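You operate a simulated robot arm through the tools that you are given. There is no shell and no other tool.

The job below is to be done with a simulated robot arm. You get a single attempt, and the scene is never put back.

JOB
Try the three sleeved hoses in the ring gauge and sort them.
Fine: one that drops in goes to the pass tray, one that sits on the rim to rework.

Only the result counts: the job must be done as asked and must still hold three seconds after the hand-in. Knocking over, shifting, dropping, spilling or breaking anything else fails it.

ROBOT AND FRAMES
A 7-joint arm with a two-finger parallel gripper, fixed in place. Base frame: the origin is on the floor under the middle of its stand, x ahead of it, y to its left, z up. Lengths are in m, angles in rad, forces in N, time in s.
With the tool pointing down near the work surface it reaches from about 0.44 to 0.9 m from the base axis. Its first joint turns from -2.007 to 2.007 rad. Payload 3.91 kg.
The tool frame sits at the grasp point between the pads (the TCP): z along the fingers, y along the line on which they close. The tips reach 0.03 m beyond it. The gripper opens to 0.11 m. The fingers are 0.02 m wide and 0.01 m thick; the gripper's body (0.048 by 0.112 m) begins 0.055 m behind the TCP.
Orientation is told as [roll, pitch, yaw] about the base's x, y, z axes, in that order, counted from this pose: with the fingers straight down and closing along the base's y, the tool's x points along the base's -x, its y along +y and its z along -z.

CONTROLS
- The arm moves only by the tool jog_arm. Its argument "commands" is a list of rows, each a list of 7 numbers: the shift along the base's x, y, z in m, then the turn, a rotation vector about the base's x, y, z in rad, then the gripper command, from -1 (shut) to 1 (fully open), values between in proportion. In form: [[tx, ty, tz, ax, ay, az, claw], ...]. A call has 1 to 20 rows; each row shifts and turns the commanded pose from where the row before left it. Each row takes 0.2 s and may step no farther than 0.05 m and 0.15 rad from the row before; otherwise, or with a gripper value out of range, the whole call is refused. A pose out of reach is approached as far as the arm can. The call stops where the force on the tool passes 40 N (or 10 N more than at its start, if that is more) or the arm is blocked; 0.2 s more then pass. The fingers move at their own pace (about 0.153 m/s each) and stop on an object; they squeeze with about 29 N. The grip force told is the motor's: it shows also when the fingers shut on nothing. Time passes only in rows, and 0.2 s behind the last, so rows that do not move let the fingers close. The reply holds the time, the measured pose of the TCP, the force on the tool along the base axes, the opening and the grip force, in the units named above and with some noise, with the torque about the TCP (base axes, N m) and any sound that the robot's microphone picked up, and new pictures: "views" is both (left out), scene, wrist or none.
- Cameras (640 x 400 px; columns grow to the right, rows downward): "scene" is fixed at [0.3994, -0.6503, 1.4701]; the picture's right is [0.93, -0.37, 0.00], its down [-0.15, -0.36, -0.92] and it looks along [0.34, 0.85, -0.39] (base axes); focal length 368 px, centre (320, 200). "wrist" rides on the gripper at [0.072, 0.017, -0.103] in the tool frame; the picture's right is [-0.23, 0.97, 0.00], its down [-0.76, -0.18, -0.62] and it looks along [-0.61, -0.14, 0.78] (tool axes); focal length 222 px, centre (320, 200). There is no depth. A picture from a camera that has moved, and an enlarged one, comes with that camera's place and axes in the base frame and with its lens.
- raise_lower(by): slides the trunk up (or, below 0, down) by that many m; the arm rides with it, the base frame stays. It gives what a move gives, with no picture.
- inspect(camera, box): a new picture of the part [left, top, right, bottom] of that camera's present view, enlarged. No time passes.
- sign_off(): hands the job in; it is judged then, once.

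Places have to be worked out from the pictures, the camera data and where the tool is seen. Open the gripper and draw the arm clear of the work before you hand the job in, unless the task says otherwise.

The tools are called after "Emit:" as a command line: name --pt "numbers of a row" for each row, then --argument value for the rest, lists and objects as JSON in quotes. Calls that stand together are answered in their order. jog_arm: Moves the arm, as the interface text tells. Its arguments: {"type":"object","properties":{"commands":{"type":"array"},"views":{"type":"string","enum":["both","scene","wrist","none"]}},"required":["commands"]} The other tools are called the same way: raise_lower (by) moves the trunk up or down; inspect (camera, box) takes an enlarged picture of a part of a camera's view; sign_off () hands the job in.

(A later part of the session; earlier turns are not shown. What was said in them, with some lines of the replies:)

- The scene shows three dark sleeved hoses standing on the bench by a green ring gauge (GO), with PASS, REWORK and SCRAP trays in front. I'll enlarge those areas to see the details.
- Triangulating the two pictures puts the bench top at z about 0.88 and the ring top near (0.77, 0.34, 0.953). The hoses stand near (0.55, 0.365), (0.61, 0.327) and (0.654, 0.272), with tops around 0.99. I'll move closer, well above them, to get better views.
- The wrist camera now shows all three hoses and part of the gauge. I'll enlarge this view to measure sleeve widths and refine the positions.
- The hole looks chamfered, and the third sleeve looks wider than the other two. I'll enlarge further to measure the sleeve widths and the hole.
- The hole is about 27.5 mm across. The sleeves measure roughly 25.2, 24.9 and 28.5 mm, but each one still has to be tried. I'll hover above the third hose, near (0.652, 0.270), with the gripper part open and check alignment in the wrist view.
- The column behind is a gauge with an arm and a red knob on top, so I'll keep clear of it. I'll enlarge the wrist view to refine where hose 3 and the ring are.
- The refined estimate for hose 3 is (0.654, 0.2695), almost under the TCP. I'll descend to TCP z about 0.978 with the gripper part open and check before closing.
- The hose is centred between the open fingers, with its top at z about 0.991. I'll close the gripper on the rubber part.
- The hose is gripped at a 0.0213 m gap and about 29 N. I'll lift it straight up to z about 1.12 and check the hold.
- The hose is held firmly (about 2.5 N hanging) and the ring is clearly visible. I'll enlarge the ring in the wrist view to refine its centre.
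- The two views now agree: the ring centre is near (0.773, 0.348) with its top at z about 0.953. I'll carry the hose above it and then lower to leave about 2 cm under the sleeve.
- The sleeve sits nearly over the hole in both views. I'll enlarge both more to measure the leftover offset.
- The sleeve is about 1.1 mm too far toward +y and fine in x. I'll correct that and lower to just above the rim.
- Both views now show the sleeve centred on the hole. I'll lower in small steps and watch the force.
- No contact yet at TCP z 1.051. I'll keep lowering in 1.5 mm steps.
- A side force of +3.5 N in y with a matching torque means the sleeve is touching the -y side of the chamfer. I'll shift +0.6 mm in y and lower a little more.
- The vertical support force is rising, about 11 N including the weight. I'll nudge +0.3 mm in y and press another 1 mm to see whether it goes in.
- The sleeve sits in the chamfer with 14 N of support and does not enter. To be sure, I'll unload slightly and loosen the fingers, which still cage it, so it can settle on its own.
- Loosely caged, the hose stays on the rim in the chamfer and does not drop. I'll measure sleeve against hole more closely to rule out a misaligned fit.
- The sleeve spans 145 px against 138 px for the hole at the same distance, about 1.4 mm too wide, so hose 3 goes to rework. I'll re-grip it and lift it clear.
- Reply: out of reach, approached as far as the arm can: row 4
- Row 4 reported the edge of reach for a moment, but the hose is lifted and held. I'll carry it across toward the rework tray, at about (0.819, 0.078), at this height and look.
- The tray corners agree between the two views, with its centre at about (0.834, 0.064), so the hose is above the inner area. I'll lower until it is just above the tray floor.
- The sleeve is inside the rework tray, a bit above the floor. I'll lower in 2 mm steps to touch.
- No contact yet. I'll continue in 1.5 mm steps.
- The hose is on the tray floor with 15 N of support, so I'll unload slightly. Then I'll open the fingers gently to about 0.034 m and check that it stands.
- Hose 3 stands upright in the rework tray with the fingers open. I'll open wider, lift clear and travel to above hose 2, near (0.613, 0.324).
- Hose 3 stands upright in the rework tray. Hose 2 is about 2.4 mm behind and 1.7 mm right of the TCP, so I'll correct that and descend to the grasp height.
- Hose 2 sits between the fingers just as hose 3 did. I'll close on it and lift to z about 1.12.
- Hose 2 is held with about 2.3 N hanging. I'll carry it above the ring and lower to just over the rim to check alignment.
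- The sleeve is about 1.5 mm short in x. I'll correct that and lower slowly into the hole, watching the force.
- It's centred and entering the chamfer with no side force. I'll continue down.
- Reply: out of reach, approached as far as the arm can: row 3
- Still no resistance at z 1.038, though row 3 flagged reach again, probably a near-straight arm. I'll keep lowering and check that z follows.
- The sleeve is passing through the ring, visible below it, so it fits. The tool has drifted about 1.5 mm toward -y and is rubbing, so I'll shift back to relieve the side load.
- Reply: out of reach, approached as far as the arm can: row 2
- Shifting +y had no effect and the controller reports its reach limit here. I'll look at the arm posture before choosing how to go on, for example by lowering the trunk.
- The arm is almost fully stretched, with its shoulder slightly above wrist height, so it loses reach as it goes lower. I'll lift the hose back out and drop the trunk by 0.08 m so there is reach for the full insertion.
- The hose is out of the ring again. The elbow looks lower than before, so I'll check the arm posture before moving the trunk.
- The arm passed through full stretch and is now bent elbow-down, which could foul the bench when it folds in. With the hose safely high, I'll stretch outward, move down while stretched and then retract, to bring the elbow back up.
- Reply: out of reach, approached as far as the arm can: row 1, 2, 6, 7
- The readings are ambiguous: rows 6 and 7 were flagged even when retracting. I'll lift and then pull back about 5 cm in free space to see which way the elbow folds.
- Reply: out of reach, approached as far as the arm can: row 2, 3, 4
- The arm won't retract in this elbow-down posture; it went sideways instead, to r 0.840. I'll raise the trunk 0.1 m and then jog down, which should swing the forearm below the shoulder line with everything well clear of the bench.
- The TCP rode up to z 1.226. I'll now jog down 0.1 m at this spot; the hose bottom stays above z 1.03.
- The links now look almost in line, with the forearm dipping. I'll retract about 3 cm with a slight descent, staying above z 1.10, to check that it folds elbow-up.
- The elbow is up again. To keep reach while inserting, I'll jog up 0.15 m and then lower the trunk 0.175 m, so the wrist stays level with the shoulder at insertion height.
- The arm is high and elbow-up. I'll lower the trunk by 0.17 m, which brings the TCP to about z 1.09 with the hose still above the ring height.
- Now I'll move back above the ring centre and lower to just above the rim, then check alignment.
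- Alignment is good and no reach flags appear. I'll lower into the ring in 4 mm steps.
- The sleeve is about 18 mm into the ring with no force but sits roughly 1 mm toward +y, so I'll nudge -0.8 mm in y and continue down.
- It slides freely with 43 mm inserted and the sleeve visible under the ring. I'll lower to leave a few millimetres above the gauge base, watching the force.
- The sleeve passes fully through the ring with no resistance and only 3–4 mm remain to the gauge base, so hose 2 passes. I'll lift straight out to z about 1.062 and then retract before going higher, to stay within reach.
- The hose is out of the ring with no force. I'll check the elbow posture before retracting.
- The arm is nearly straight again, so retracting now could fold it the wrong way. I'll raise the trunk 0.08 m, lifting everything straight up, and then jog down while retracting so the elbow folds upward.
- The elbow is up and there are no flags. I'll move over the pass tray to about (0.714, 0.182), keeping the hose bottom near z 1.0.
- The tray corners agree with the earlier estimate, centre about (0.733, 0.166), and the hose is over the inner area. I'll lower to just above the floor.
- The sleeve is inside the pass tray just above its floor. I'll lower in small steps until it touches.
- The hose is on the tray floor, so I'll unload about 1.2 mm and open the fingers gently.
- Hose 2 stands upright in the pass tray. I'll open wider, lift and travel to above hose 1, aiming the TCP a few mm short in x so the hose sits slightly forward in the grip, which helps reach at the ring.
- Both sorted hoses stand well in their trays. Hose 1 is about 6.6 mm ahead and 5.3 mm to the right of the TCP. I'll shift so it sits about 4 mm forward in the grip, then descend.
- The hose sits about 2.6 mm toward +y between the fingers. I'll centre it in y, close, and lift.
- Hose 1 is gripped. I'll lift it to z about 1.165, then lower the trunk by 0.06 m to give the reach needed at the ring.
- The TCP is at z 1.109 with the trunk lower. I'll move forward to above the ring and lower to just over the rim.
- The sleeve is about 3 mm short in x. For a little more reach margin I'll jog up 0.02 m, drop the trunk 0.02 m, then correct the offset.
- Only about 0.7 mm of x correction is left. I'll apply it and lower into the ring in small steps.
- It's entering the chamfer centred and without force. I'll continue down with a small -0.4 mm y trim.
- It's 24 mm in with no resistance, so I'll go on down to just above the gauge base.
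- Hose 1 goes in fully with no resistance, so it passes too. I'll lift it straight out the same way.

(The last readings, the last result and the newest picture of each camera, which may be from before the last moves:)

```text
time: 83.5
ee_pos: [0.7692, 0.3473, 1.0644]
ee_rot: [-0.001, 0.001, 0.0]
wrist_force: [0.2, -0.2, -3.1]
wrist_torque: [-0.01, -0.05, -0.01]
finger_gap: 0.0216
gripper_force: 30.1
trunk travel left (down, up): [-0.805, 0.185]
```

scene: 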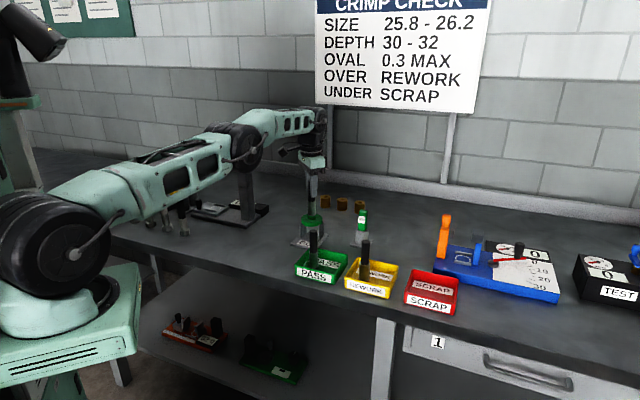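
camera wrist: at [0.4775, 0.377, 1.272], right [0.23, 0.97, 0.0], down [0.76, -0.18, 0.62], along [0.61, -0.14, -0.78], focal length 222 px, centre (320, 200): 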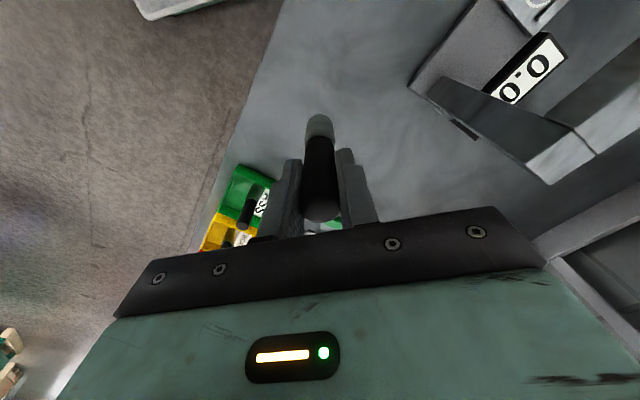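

The hose is clear of the ring at z 1.064. As before, I'll raise the trunk 0.08 m, then jog down while retracting so the elbow folds upward.

Emit:
raise_lower --by 0.08

Emit:
jog_arm --pt "0 0 -0.01 0 0 0 -1" --pt "-0.001 -0.0005 -0.01 0 0 0 -1" --pt "-0.002 -0.001 -0.01 0 0 0 -1" --pt "-0.004 -0.002 -0.01 0 0 0 -1" --pt "-0.005 -0.0025 0 0 0 0 -1" --pt "-0.005 -0.003 0 0 0 0 -1" --pt "0 0 0 0 0 0 -1" --views "scene"

```text
time: 84.7
ee_pos: [0.77, 0.3476, 1.1431]
ee_rot: [0.0, 0.002, 0.001]
wrist_force: [-0.6, 0.7, -2.8]
wrist_torque: [0.02, 0.0, 0.0]
finger_gap: 0.0213
gripper_force: 28.8
trunk travel left (down, up): [-0.885, 0.105]
```

```text
time: 86.3
ee_pos: [0.7542, 0.3385, 1.1048]
ee_rot: [-0.001, 0.0, -0.001]
wrist_force: [0.1, 0.0, -3.0]
wrist_torque: [0.0, 0.0, -0.05]
finger_gap: 0.0212
gripper_force: 29.0
trunk travel left (down, up): [-0.885, 0.105]
```

scene: 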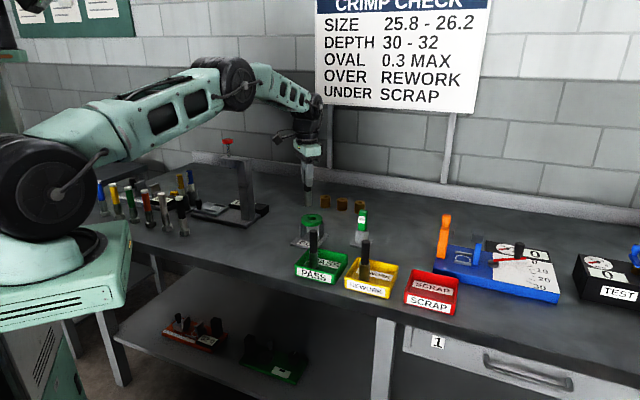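

The elbow is up and clear. I'll carry hose 1 to the free side of the pass tray, around (0.751, 0.148), rising slightly so it clears hose 2.

Emit:
jog_arm --pt "0.002 -0.038 0.01 0 0 0 -1" --pt "0.001 -0.038 0.01 0 0 0 -1" --pt "0 -0.038 0 0 0 0 -1" --pt "-0.003 -0.038 0 0 0 0 -1" --pt "-0.003 -0.0385 0 0 0 0 -1" --pt "0 0 0 0 0 0 -1" --views "both"

Emit:
inspect --camera "wrist" --box '[200, 30, 440, 225]'

Emit:
inspect --camera "scene" --box '[280, 180, 390, 300]'

```text
time: 87.7
ee_pos: [0.7518, 0.1452, 1.1223]
ee_rot: [-0.001, -0.001, -0.001]
wrist_force: [0.3, -0.1, -3.7]
wrist_torque: [0.02, -0.01, 0.0]
finger_gap: 0.0213
gripper_force: 28.6
trunk travel left (down, up): [-0.885, 0.105]
camera wrist: at [0.6802, 0.1624, 1.2259], right [0.23, 0.97, 0.0], down [0.76, -0.18, 0.62], along [0.61, -0.14, -0.78], focal length 222 px, centre (320, 200)
```

scene: 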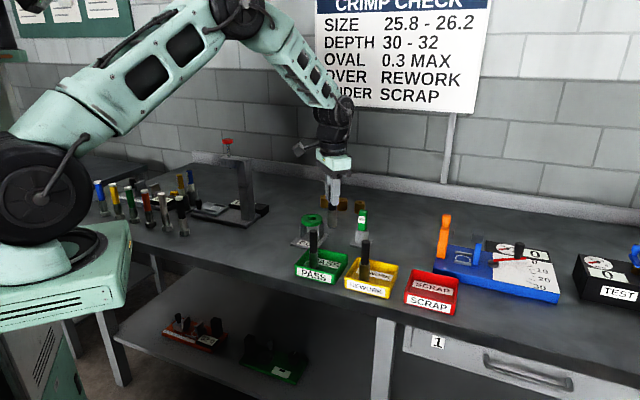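
wrist: 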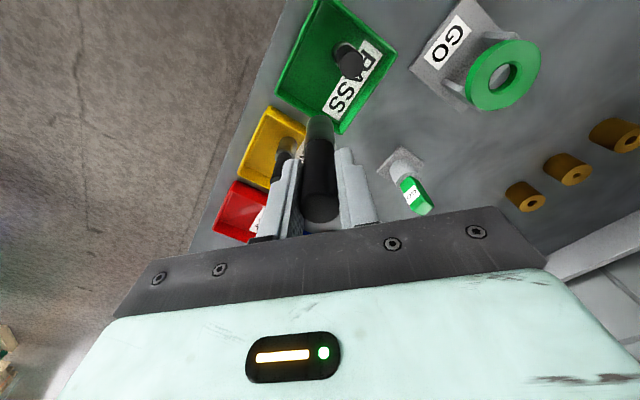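

```text
2.05 times, centred on (320, 128) of wrist
camera zoom: at [0.6802, 0.1624, 1.2259], right [0.23, 0.97, 0.0], down [0.76, -0.18, 0.62], along [0.61, -0.14, -0.78], focal length 456 px, centre (320, 349)
```

zoom: 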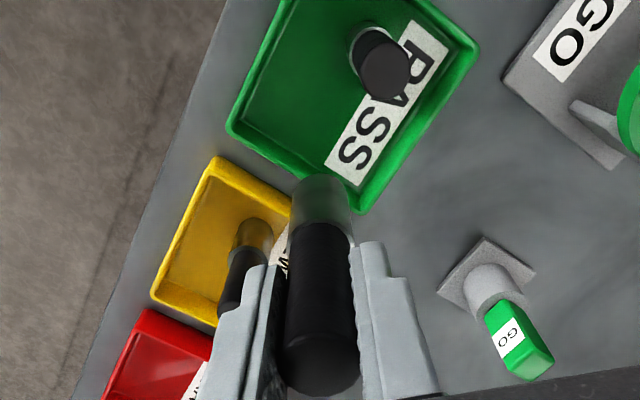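

```text
3.33 times, centred on (335, 240) of scene
camera zoom: at [0.3994, -0.6503, 1.4701], right [0.93, -0.37, 0.0], down [-0.15, -0.36, -0.92], along [0.34, 0.85, -0.39], focal length 1228 px, centre (270, 67)
```

zoom: 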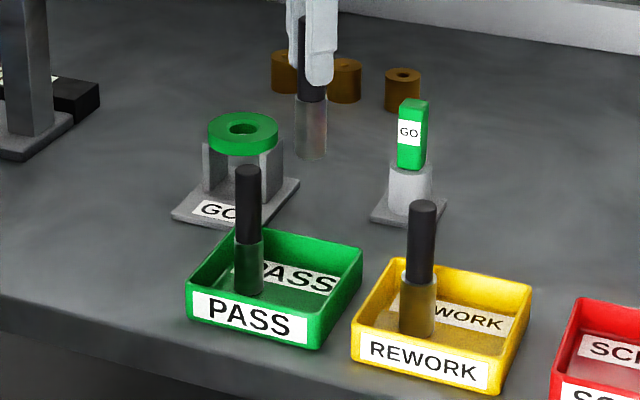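

Hose 2 stands near (0.7145, 0.183) and the tray centre is about (0.732, 0.167), so this spot is free. I'll trim 2 mm toward the centre and lower to just above the floor.

Emit:
jog_arm --pt "-0.002 0.002 -0.02 0 0 0 -1" --pt "0 0 -0.03 0 0 0 -1" --pt "0 0 -0.03 0 0 0 -1" --pt "0 0 -0.025 0 0 0 -1" --pt "0 0 -0.016 0 0 0 -1" --pt "0 0 -0.008 0 0 0 -1" --pt "0 0 0 0 0 0 -1" --views "both"

Emit:
inspect --camera "scene" --box '[290, 215, 360, 295]'

```text
time: 89.3
ee_pos: [0.7505, 0.1497, 0.9959]
ee_rot: [0.0, 0.001, -0.001]
wrist_force: [-0.2, -1.3, -2.3]
wrist_torque: [-0.02, 0.01, -0.02]
finger_gap: 0.0215
gripper_force: 28.8
trunk travel left (down, up): [-0.885, 0.105]
camera wrist: at [0.6784, 0.1675, 1.0982], right [0.23, 0.97, 0.0], down [0.76, -0.18, 0.62], along [0.61, -0.14, -0.78], focal length 222 px, centre (320, 200)
```

scene: 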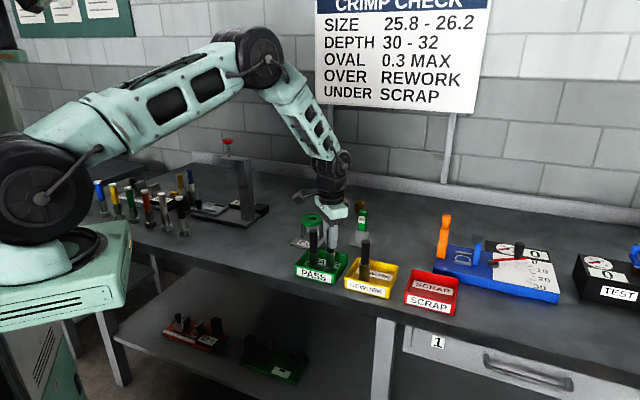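
wrist: 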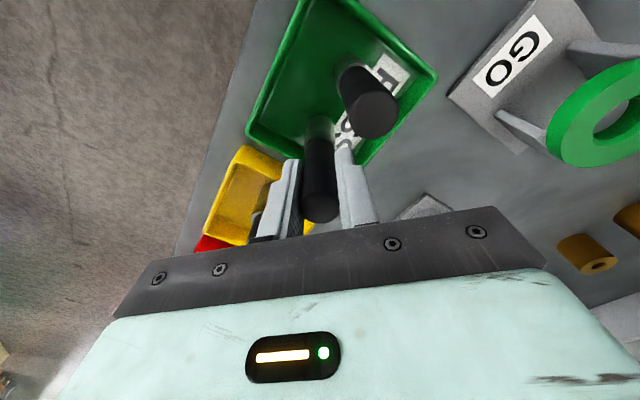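

```text
5.00 times, centred on (325, 255) of scene
camera zoom: at [0.3994, -0.6503, 1.4701], right [0.93, -0.37, 0.0], down [-0.15, -0.36, -0.92], along [0.34, 0.85, -0.39], focal length 1843 px, centre (295, -75)
```

zoom: 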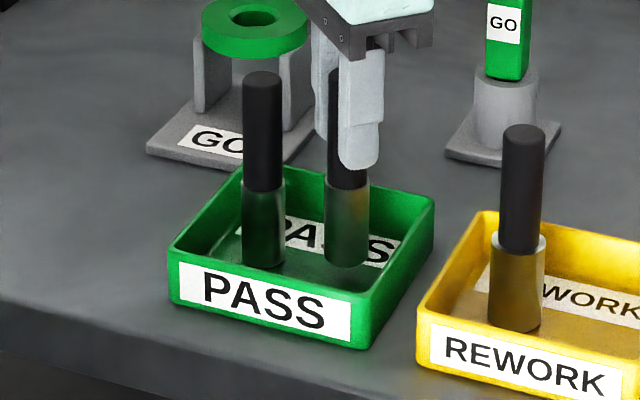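

The sleeve hangs just over the tray floor, well clear of hose 2. I'll lower in small steps until it touches.

Emit:
jog_arm --pt "0 0 -0.003 0 0 0 -1" --pt "0 0 -0.003 0 0 0 -1" --pt "0 0 -0.002 0 0 0 -1" --pt "0 0 -0.0015 0 0 0 -1" --pt "0 0 0 0 0 0 -1" --views "none"

```text
time: 90.5
ee_pos: [0.7485, 0.1501, 0.9852]
ee_rot: [-0.001, 0.003, 0.002]
wrist_force: [0.6, 0.1, -2.4]
wrist_torque: [-0.03, 0.01, -0.02]
finger_gap: 0.0214
gripper_force: 28.8
trunk travel left (down, up): [-0.885, 0.105]
```

No contact yet, so I'll take two more 1 mm steps.

Emit:
jog_arm --pt "0 0 -0.001 0 0 0 -1" --pt "0 0 -0.001 0 0 0 -1" --pt "0 0 0 0 0 0 -1" --views "none"

```text
time: 91.3
ee_pos: [0.7498, 0.1505, 0.9834]
ee_rot: [-0.001, 0.001, -0.001]
wrist_force: [-0.4, 0.5, -0.9]
wrist_torque: [0.03, -0.01, 0.03]
finger_gap: 0.0217
gripper_force: 28.7
trunk travel left (down, up): [-0.885, 0.105]
```

The vertical force is just starting to change, so the hose is nearly touching. One more 1 mm step.

Emit:
jog_arm --pt "0 0 -0.001 0 0 0 -1" --pt "0 0 0 0 0 0 -1" --views "none"

```text
time: 91.9
ee_pos: [0.7496, 0.149, 0.984]
ee_rot: [0.0, 0.001, 0.001]
wrist_force: [-2.3, -1.0, 10.8]
wrist_torque: [-0.05, 0.23, -0.01]
finger_gap: 0.0213
gripper_force: 29.3
trunk travel left (down, up): [-0.885, 0.105]
```

Contact is made with about 11 N of support. I'll unload slightly and open the fingers gently.

Emit:
jog_arm --pt "0 0 0.0008 0 0 0 -1" --pt "0 0 0 0 0 0 -1" --pt "0 0 0 0 0 0 -0.55" --pt "0 0 0 0 0 0 -0.4" --pt "0 0 0 0 0 0 -0.4" --views "wrist"

Emit:
inspect --camera "scene" --box '[290, 215, 360, 295]'

Emit:
inspect --camera "wrist" --box '[250, 50, 420, 225]'

```text
time: 93.1
ee_pos: [0.7483, 0.1493, 0.9809]
ee_rot: [-0.001, 0.002, 0.0]
wrist_force: [-0.4, -0.1, 0.1]
wrist_torque: [-0.02, -0.02, 0.02]
finger_gap: 0.0329
gripper_force: 0.1
trunk travel left (down, up): [-0.885, 0.105]
camera wrist: at [0.6772, 0.1675, 1.0861], right [0.23, 0.97, 0.0], down [0.76, -0.18, 0.62], along [0.61, -0.14, -0.78], focal length 222 px, centre (320, 200)
```

wrist: 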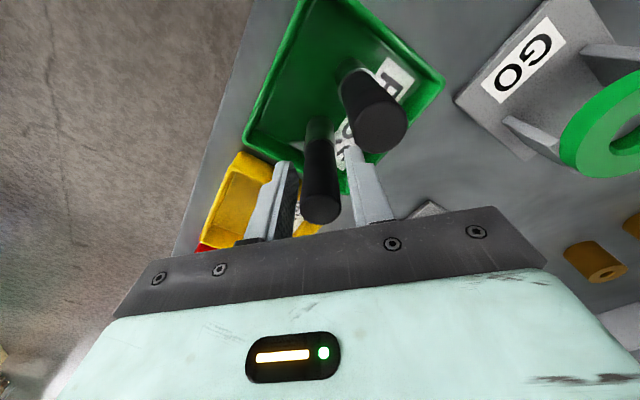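

```text
5.00 times, centred on (325, 255) of scene
camera zoom: at [0.3994, -0.6503, 1.4701], right [0.93, -0.37, 0.0], down [-0.15, -0.36, -0.92], along [0.34, 0.85, -0.39], focal length 1843 px, centre (295, -75)
```

zoom: 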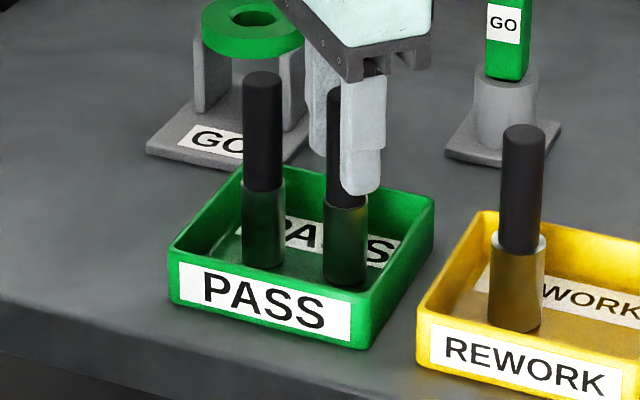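

```text
2.29 times, centred on (335, 138) of wrist
camera zoom: at [0.6772, 0.1675, 1.0861], right [0.23, 0.97, 0.0], down [0.76, -0.18, 0.62], along [0.61, -0.14, -0.78], focal length 508 px, centre (286, 343)
```

zoom: 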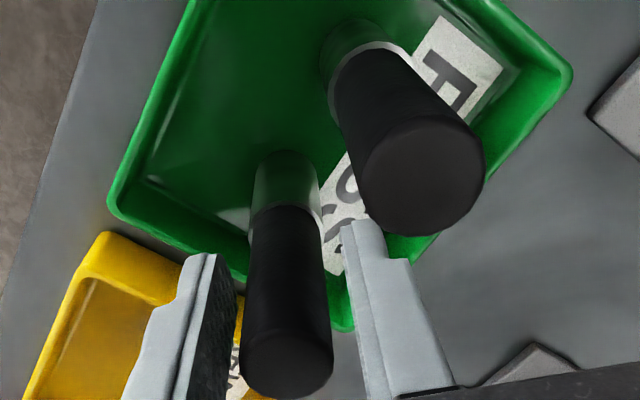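

Hose 1 stands upright in the pass tray beside hose 2. I'll lift straight up with the fingers clear, then draw the arm back.

Emit:
jog_arm --pt "0 0 0.005 0 0 0 -0.4" --pt "0 0 0.02 0 0 0 -0.4" --pt "0 0 0.03 0 0 0 -0.4" --pt "0 0 0.04 0 0 0 -0.4" --pt "0 0 0.04 0 0 0 0" --pt "0 0 0.04 0 0 0 0.5" --pt "0 0 0.02 0 0 0 1" --pt "-0.03 0.01 0.02 0 0 0 1" --pt "-0.04 0.01 0.01 0 0 0 1" --pt "-0.04 0.01 0 0 0 0 1" --pt "-0.04 0.01 0 0 0 0 1" --pt "-0.04 0.01 0 0 0 0 1" --pt "0 0 0 0 0 0 1" --views "both"

Emit:
inspect --camera "scene" --box '[280, 200, 420, 310]'

```text
time: 95.9
ee_pos: [0.5588, 0.2018, 1.2088]
ee_rot: [0.0, -0.001, 0.0]
wrist_force: [-0.3, 0.7, -0.8]
wrist_torque: [0.0, 0.02, -0.02]
finger_gap: 0.11
gripper_force: 0.0
trunk travel left (down, up): [-0.885, 0.105]
camera wrist: at [0.4873, 0.2184, 1.3117], right [0.23, 0.97, 0.0], down [0.76, -0.18, 0.62], along [0.61, -0.14, -0.78], focal length 222 px, centre (320, 200)
```

scene: 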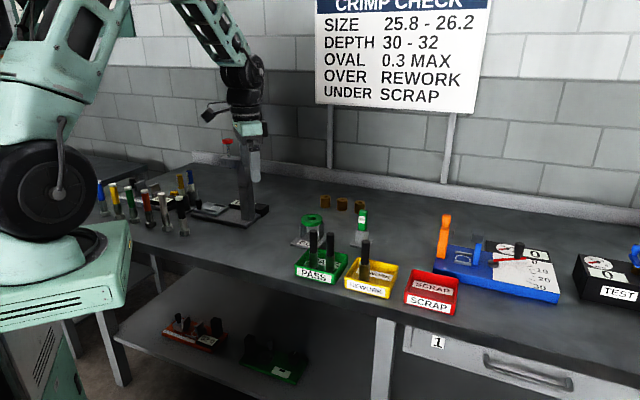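
wrist: 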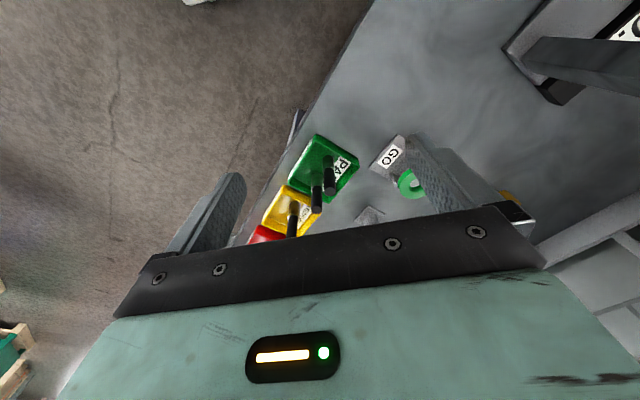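

```text
3.64 times, centred on (350, 255) of scene
camera zoom: at [0.3994, -0.6503, 1.4701], right [0.93, -0.37, 0.0], down [-0.15, -0.36, -0.92], along [0.34, 0.85, -0.39], focal length 1340 px, centre (211, 0)
```

zoom: 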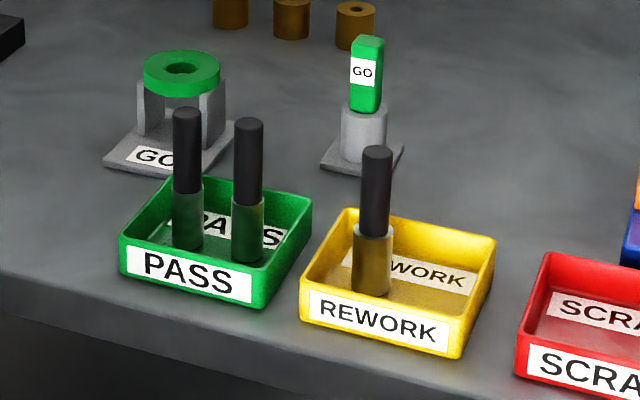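

All three hoses stand upright: two in the pass tray and the oversize one in rework. The gripper is open and the arm is clear. I'll check quickly that the ring gauge hasn't moved before handing in.

Emit:
inspect --camera "scene" --box '[300, 208, 324, 230]'

Emit:
inspect --camera "scene" --box '[80, 150, 270, 270]'

```text
16.00 times, centred on (312, 219) of scene
camera zoom: at [0.3994, -0.6503, 1.4701], right [0.93, -0.37, 0.0], down [-0.15, -0.36, -0.92], along [0.34, 0.85, -0.39], focal length 5896 px, centre (448, -104)
```

zoom: 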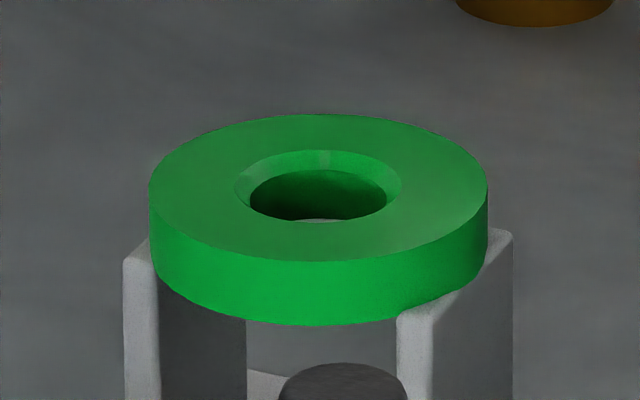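

```text
3.33 times, centred on (175, 210) of scene
camera zoom: at [0.3994, -0.6503, 1.4701], right [0.93, -0.37, 0.0], down [-0.15, -0.36, -0.92], along [0.34, 0.85, -0.39], focal length 1228 px, centre (803, 167)
```

zoom: 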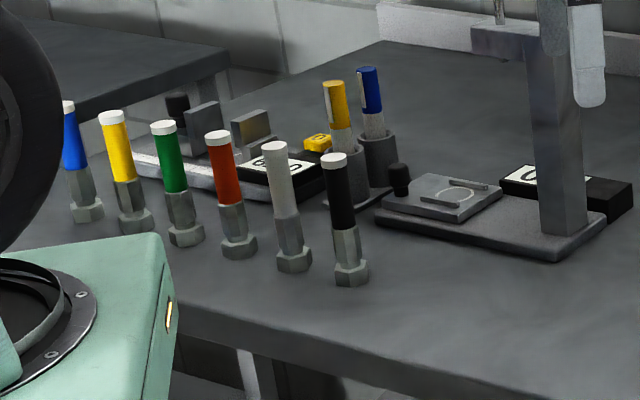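

The ring gauge appears at exactly the same pixels as at the start, and everything else on the bench is undisturbed. The sorting is complete, so I'm handing in the job.

Emit:
sign_off

```text
The job is handed in.
```

I tried all three hoses in the ring gauge and sorted them: two went to the pass tray and one to rework. All three were standing upright in their trays when I handed in.

| Hose (start position) | Sleeve width, from the pictures | In the ring gauge | Tray |
|---|---|---|---|
| Left | about 25 mm | Went all the way in, no resistance | Pass |
| Middle | about 25 mm | Went all the way in, no resistance | Pass |
| Right (nearest the gauge) | about 28.6 mm | Sat on the rim, even with the grip loosened | Rework |

The hole measures about 27.6 mm from the pictures. I lowered the two passing hoses through the ring while holding them rather than letting them drop, and stopped a few millimetres above the gauge base.

On the middle hose's first try the arm reached its limit, and the sleeve rubbed the ring lightly, at under 10 N. I took it out, repositioned and inserted it again cleanly. A final check showed the gauge had not moved and nothing else I looked at on the bench was disturbed. The gripper is open and the arm is drawn back.
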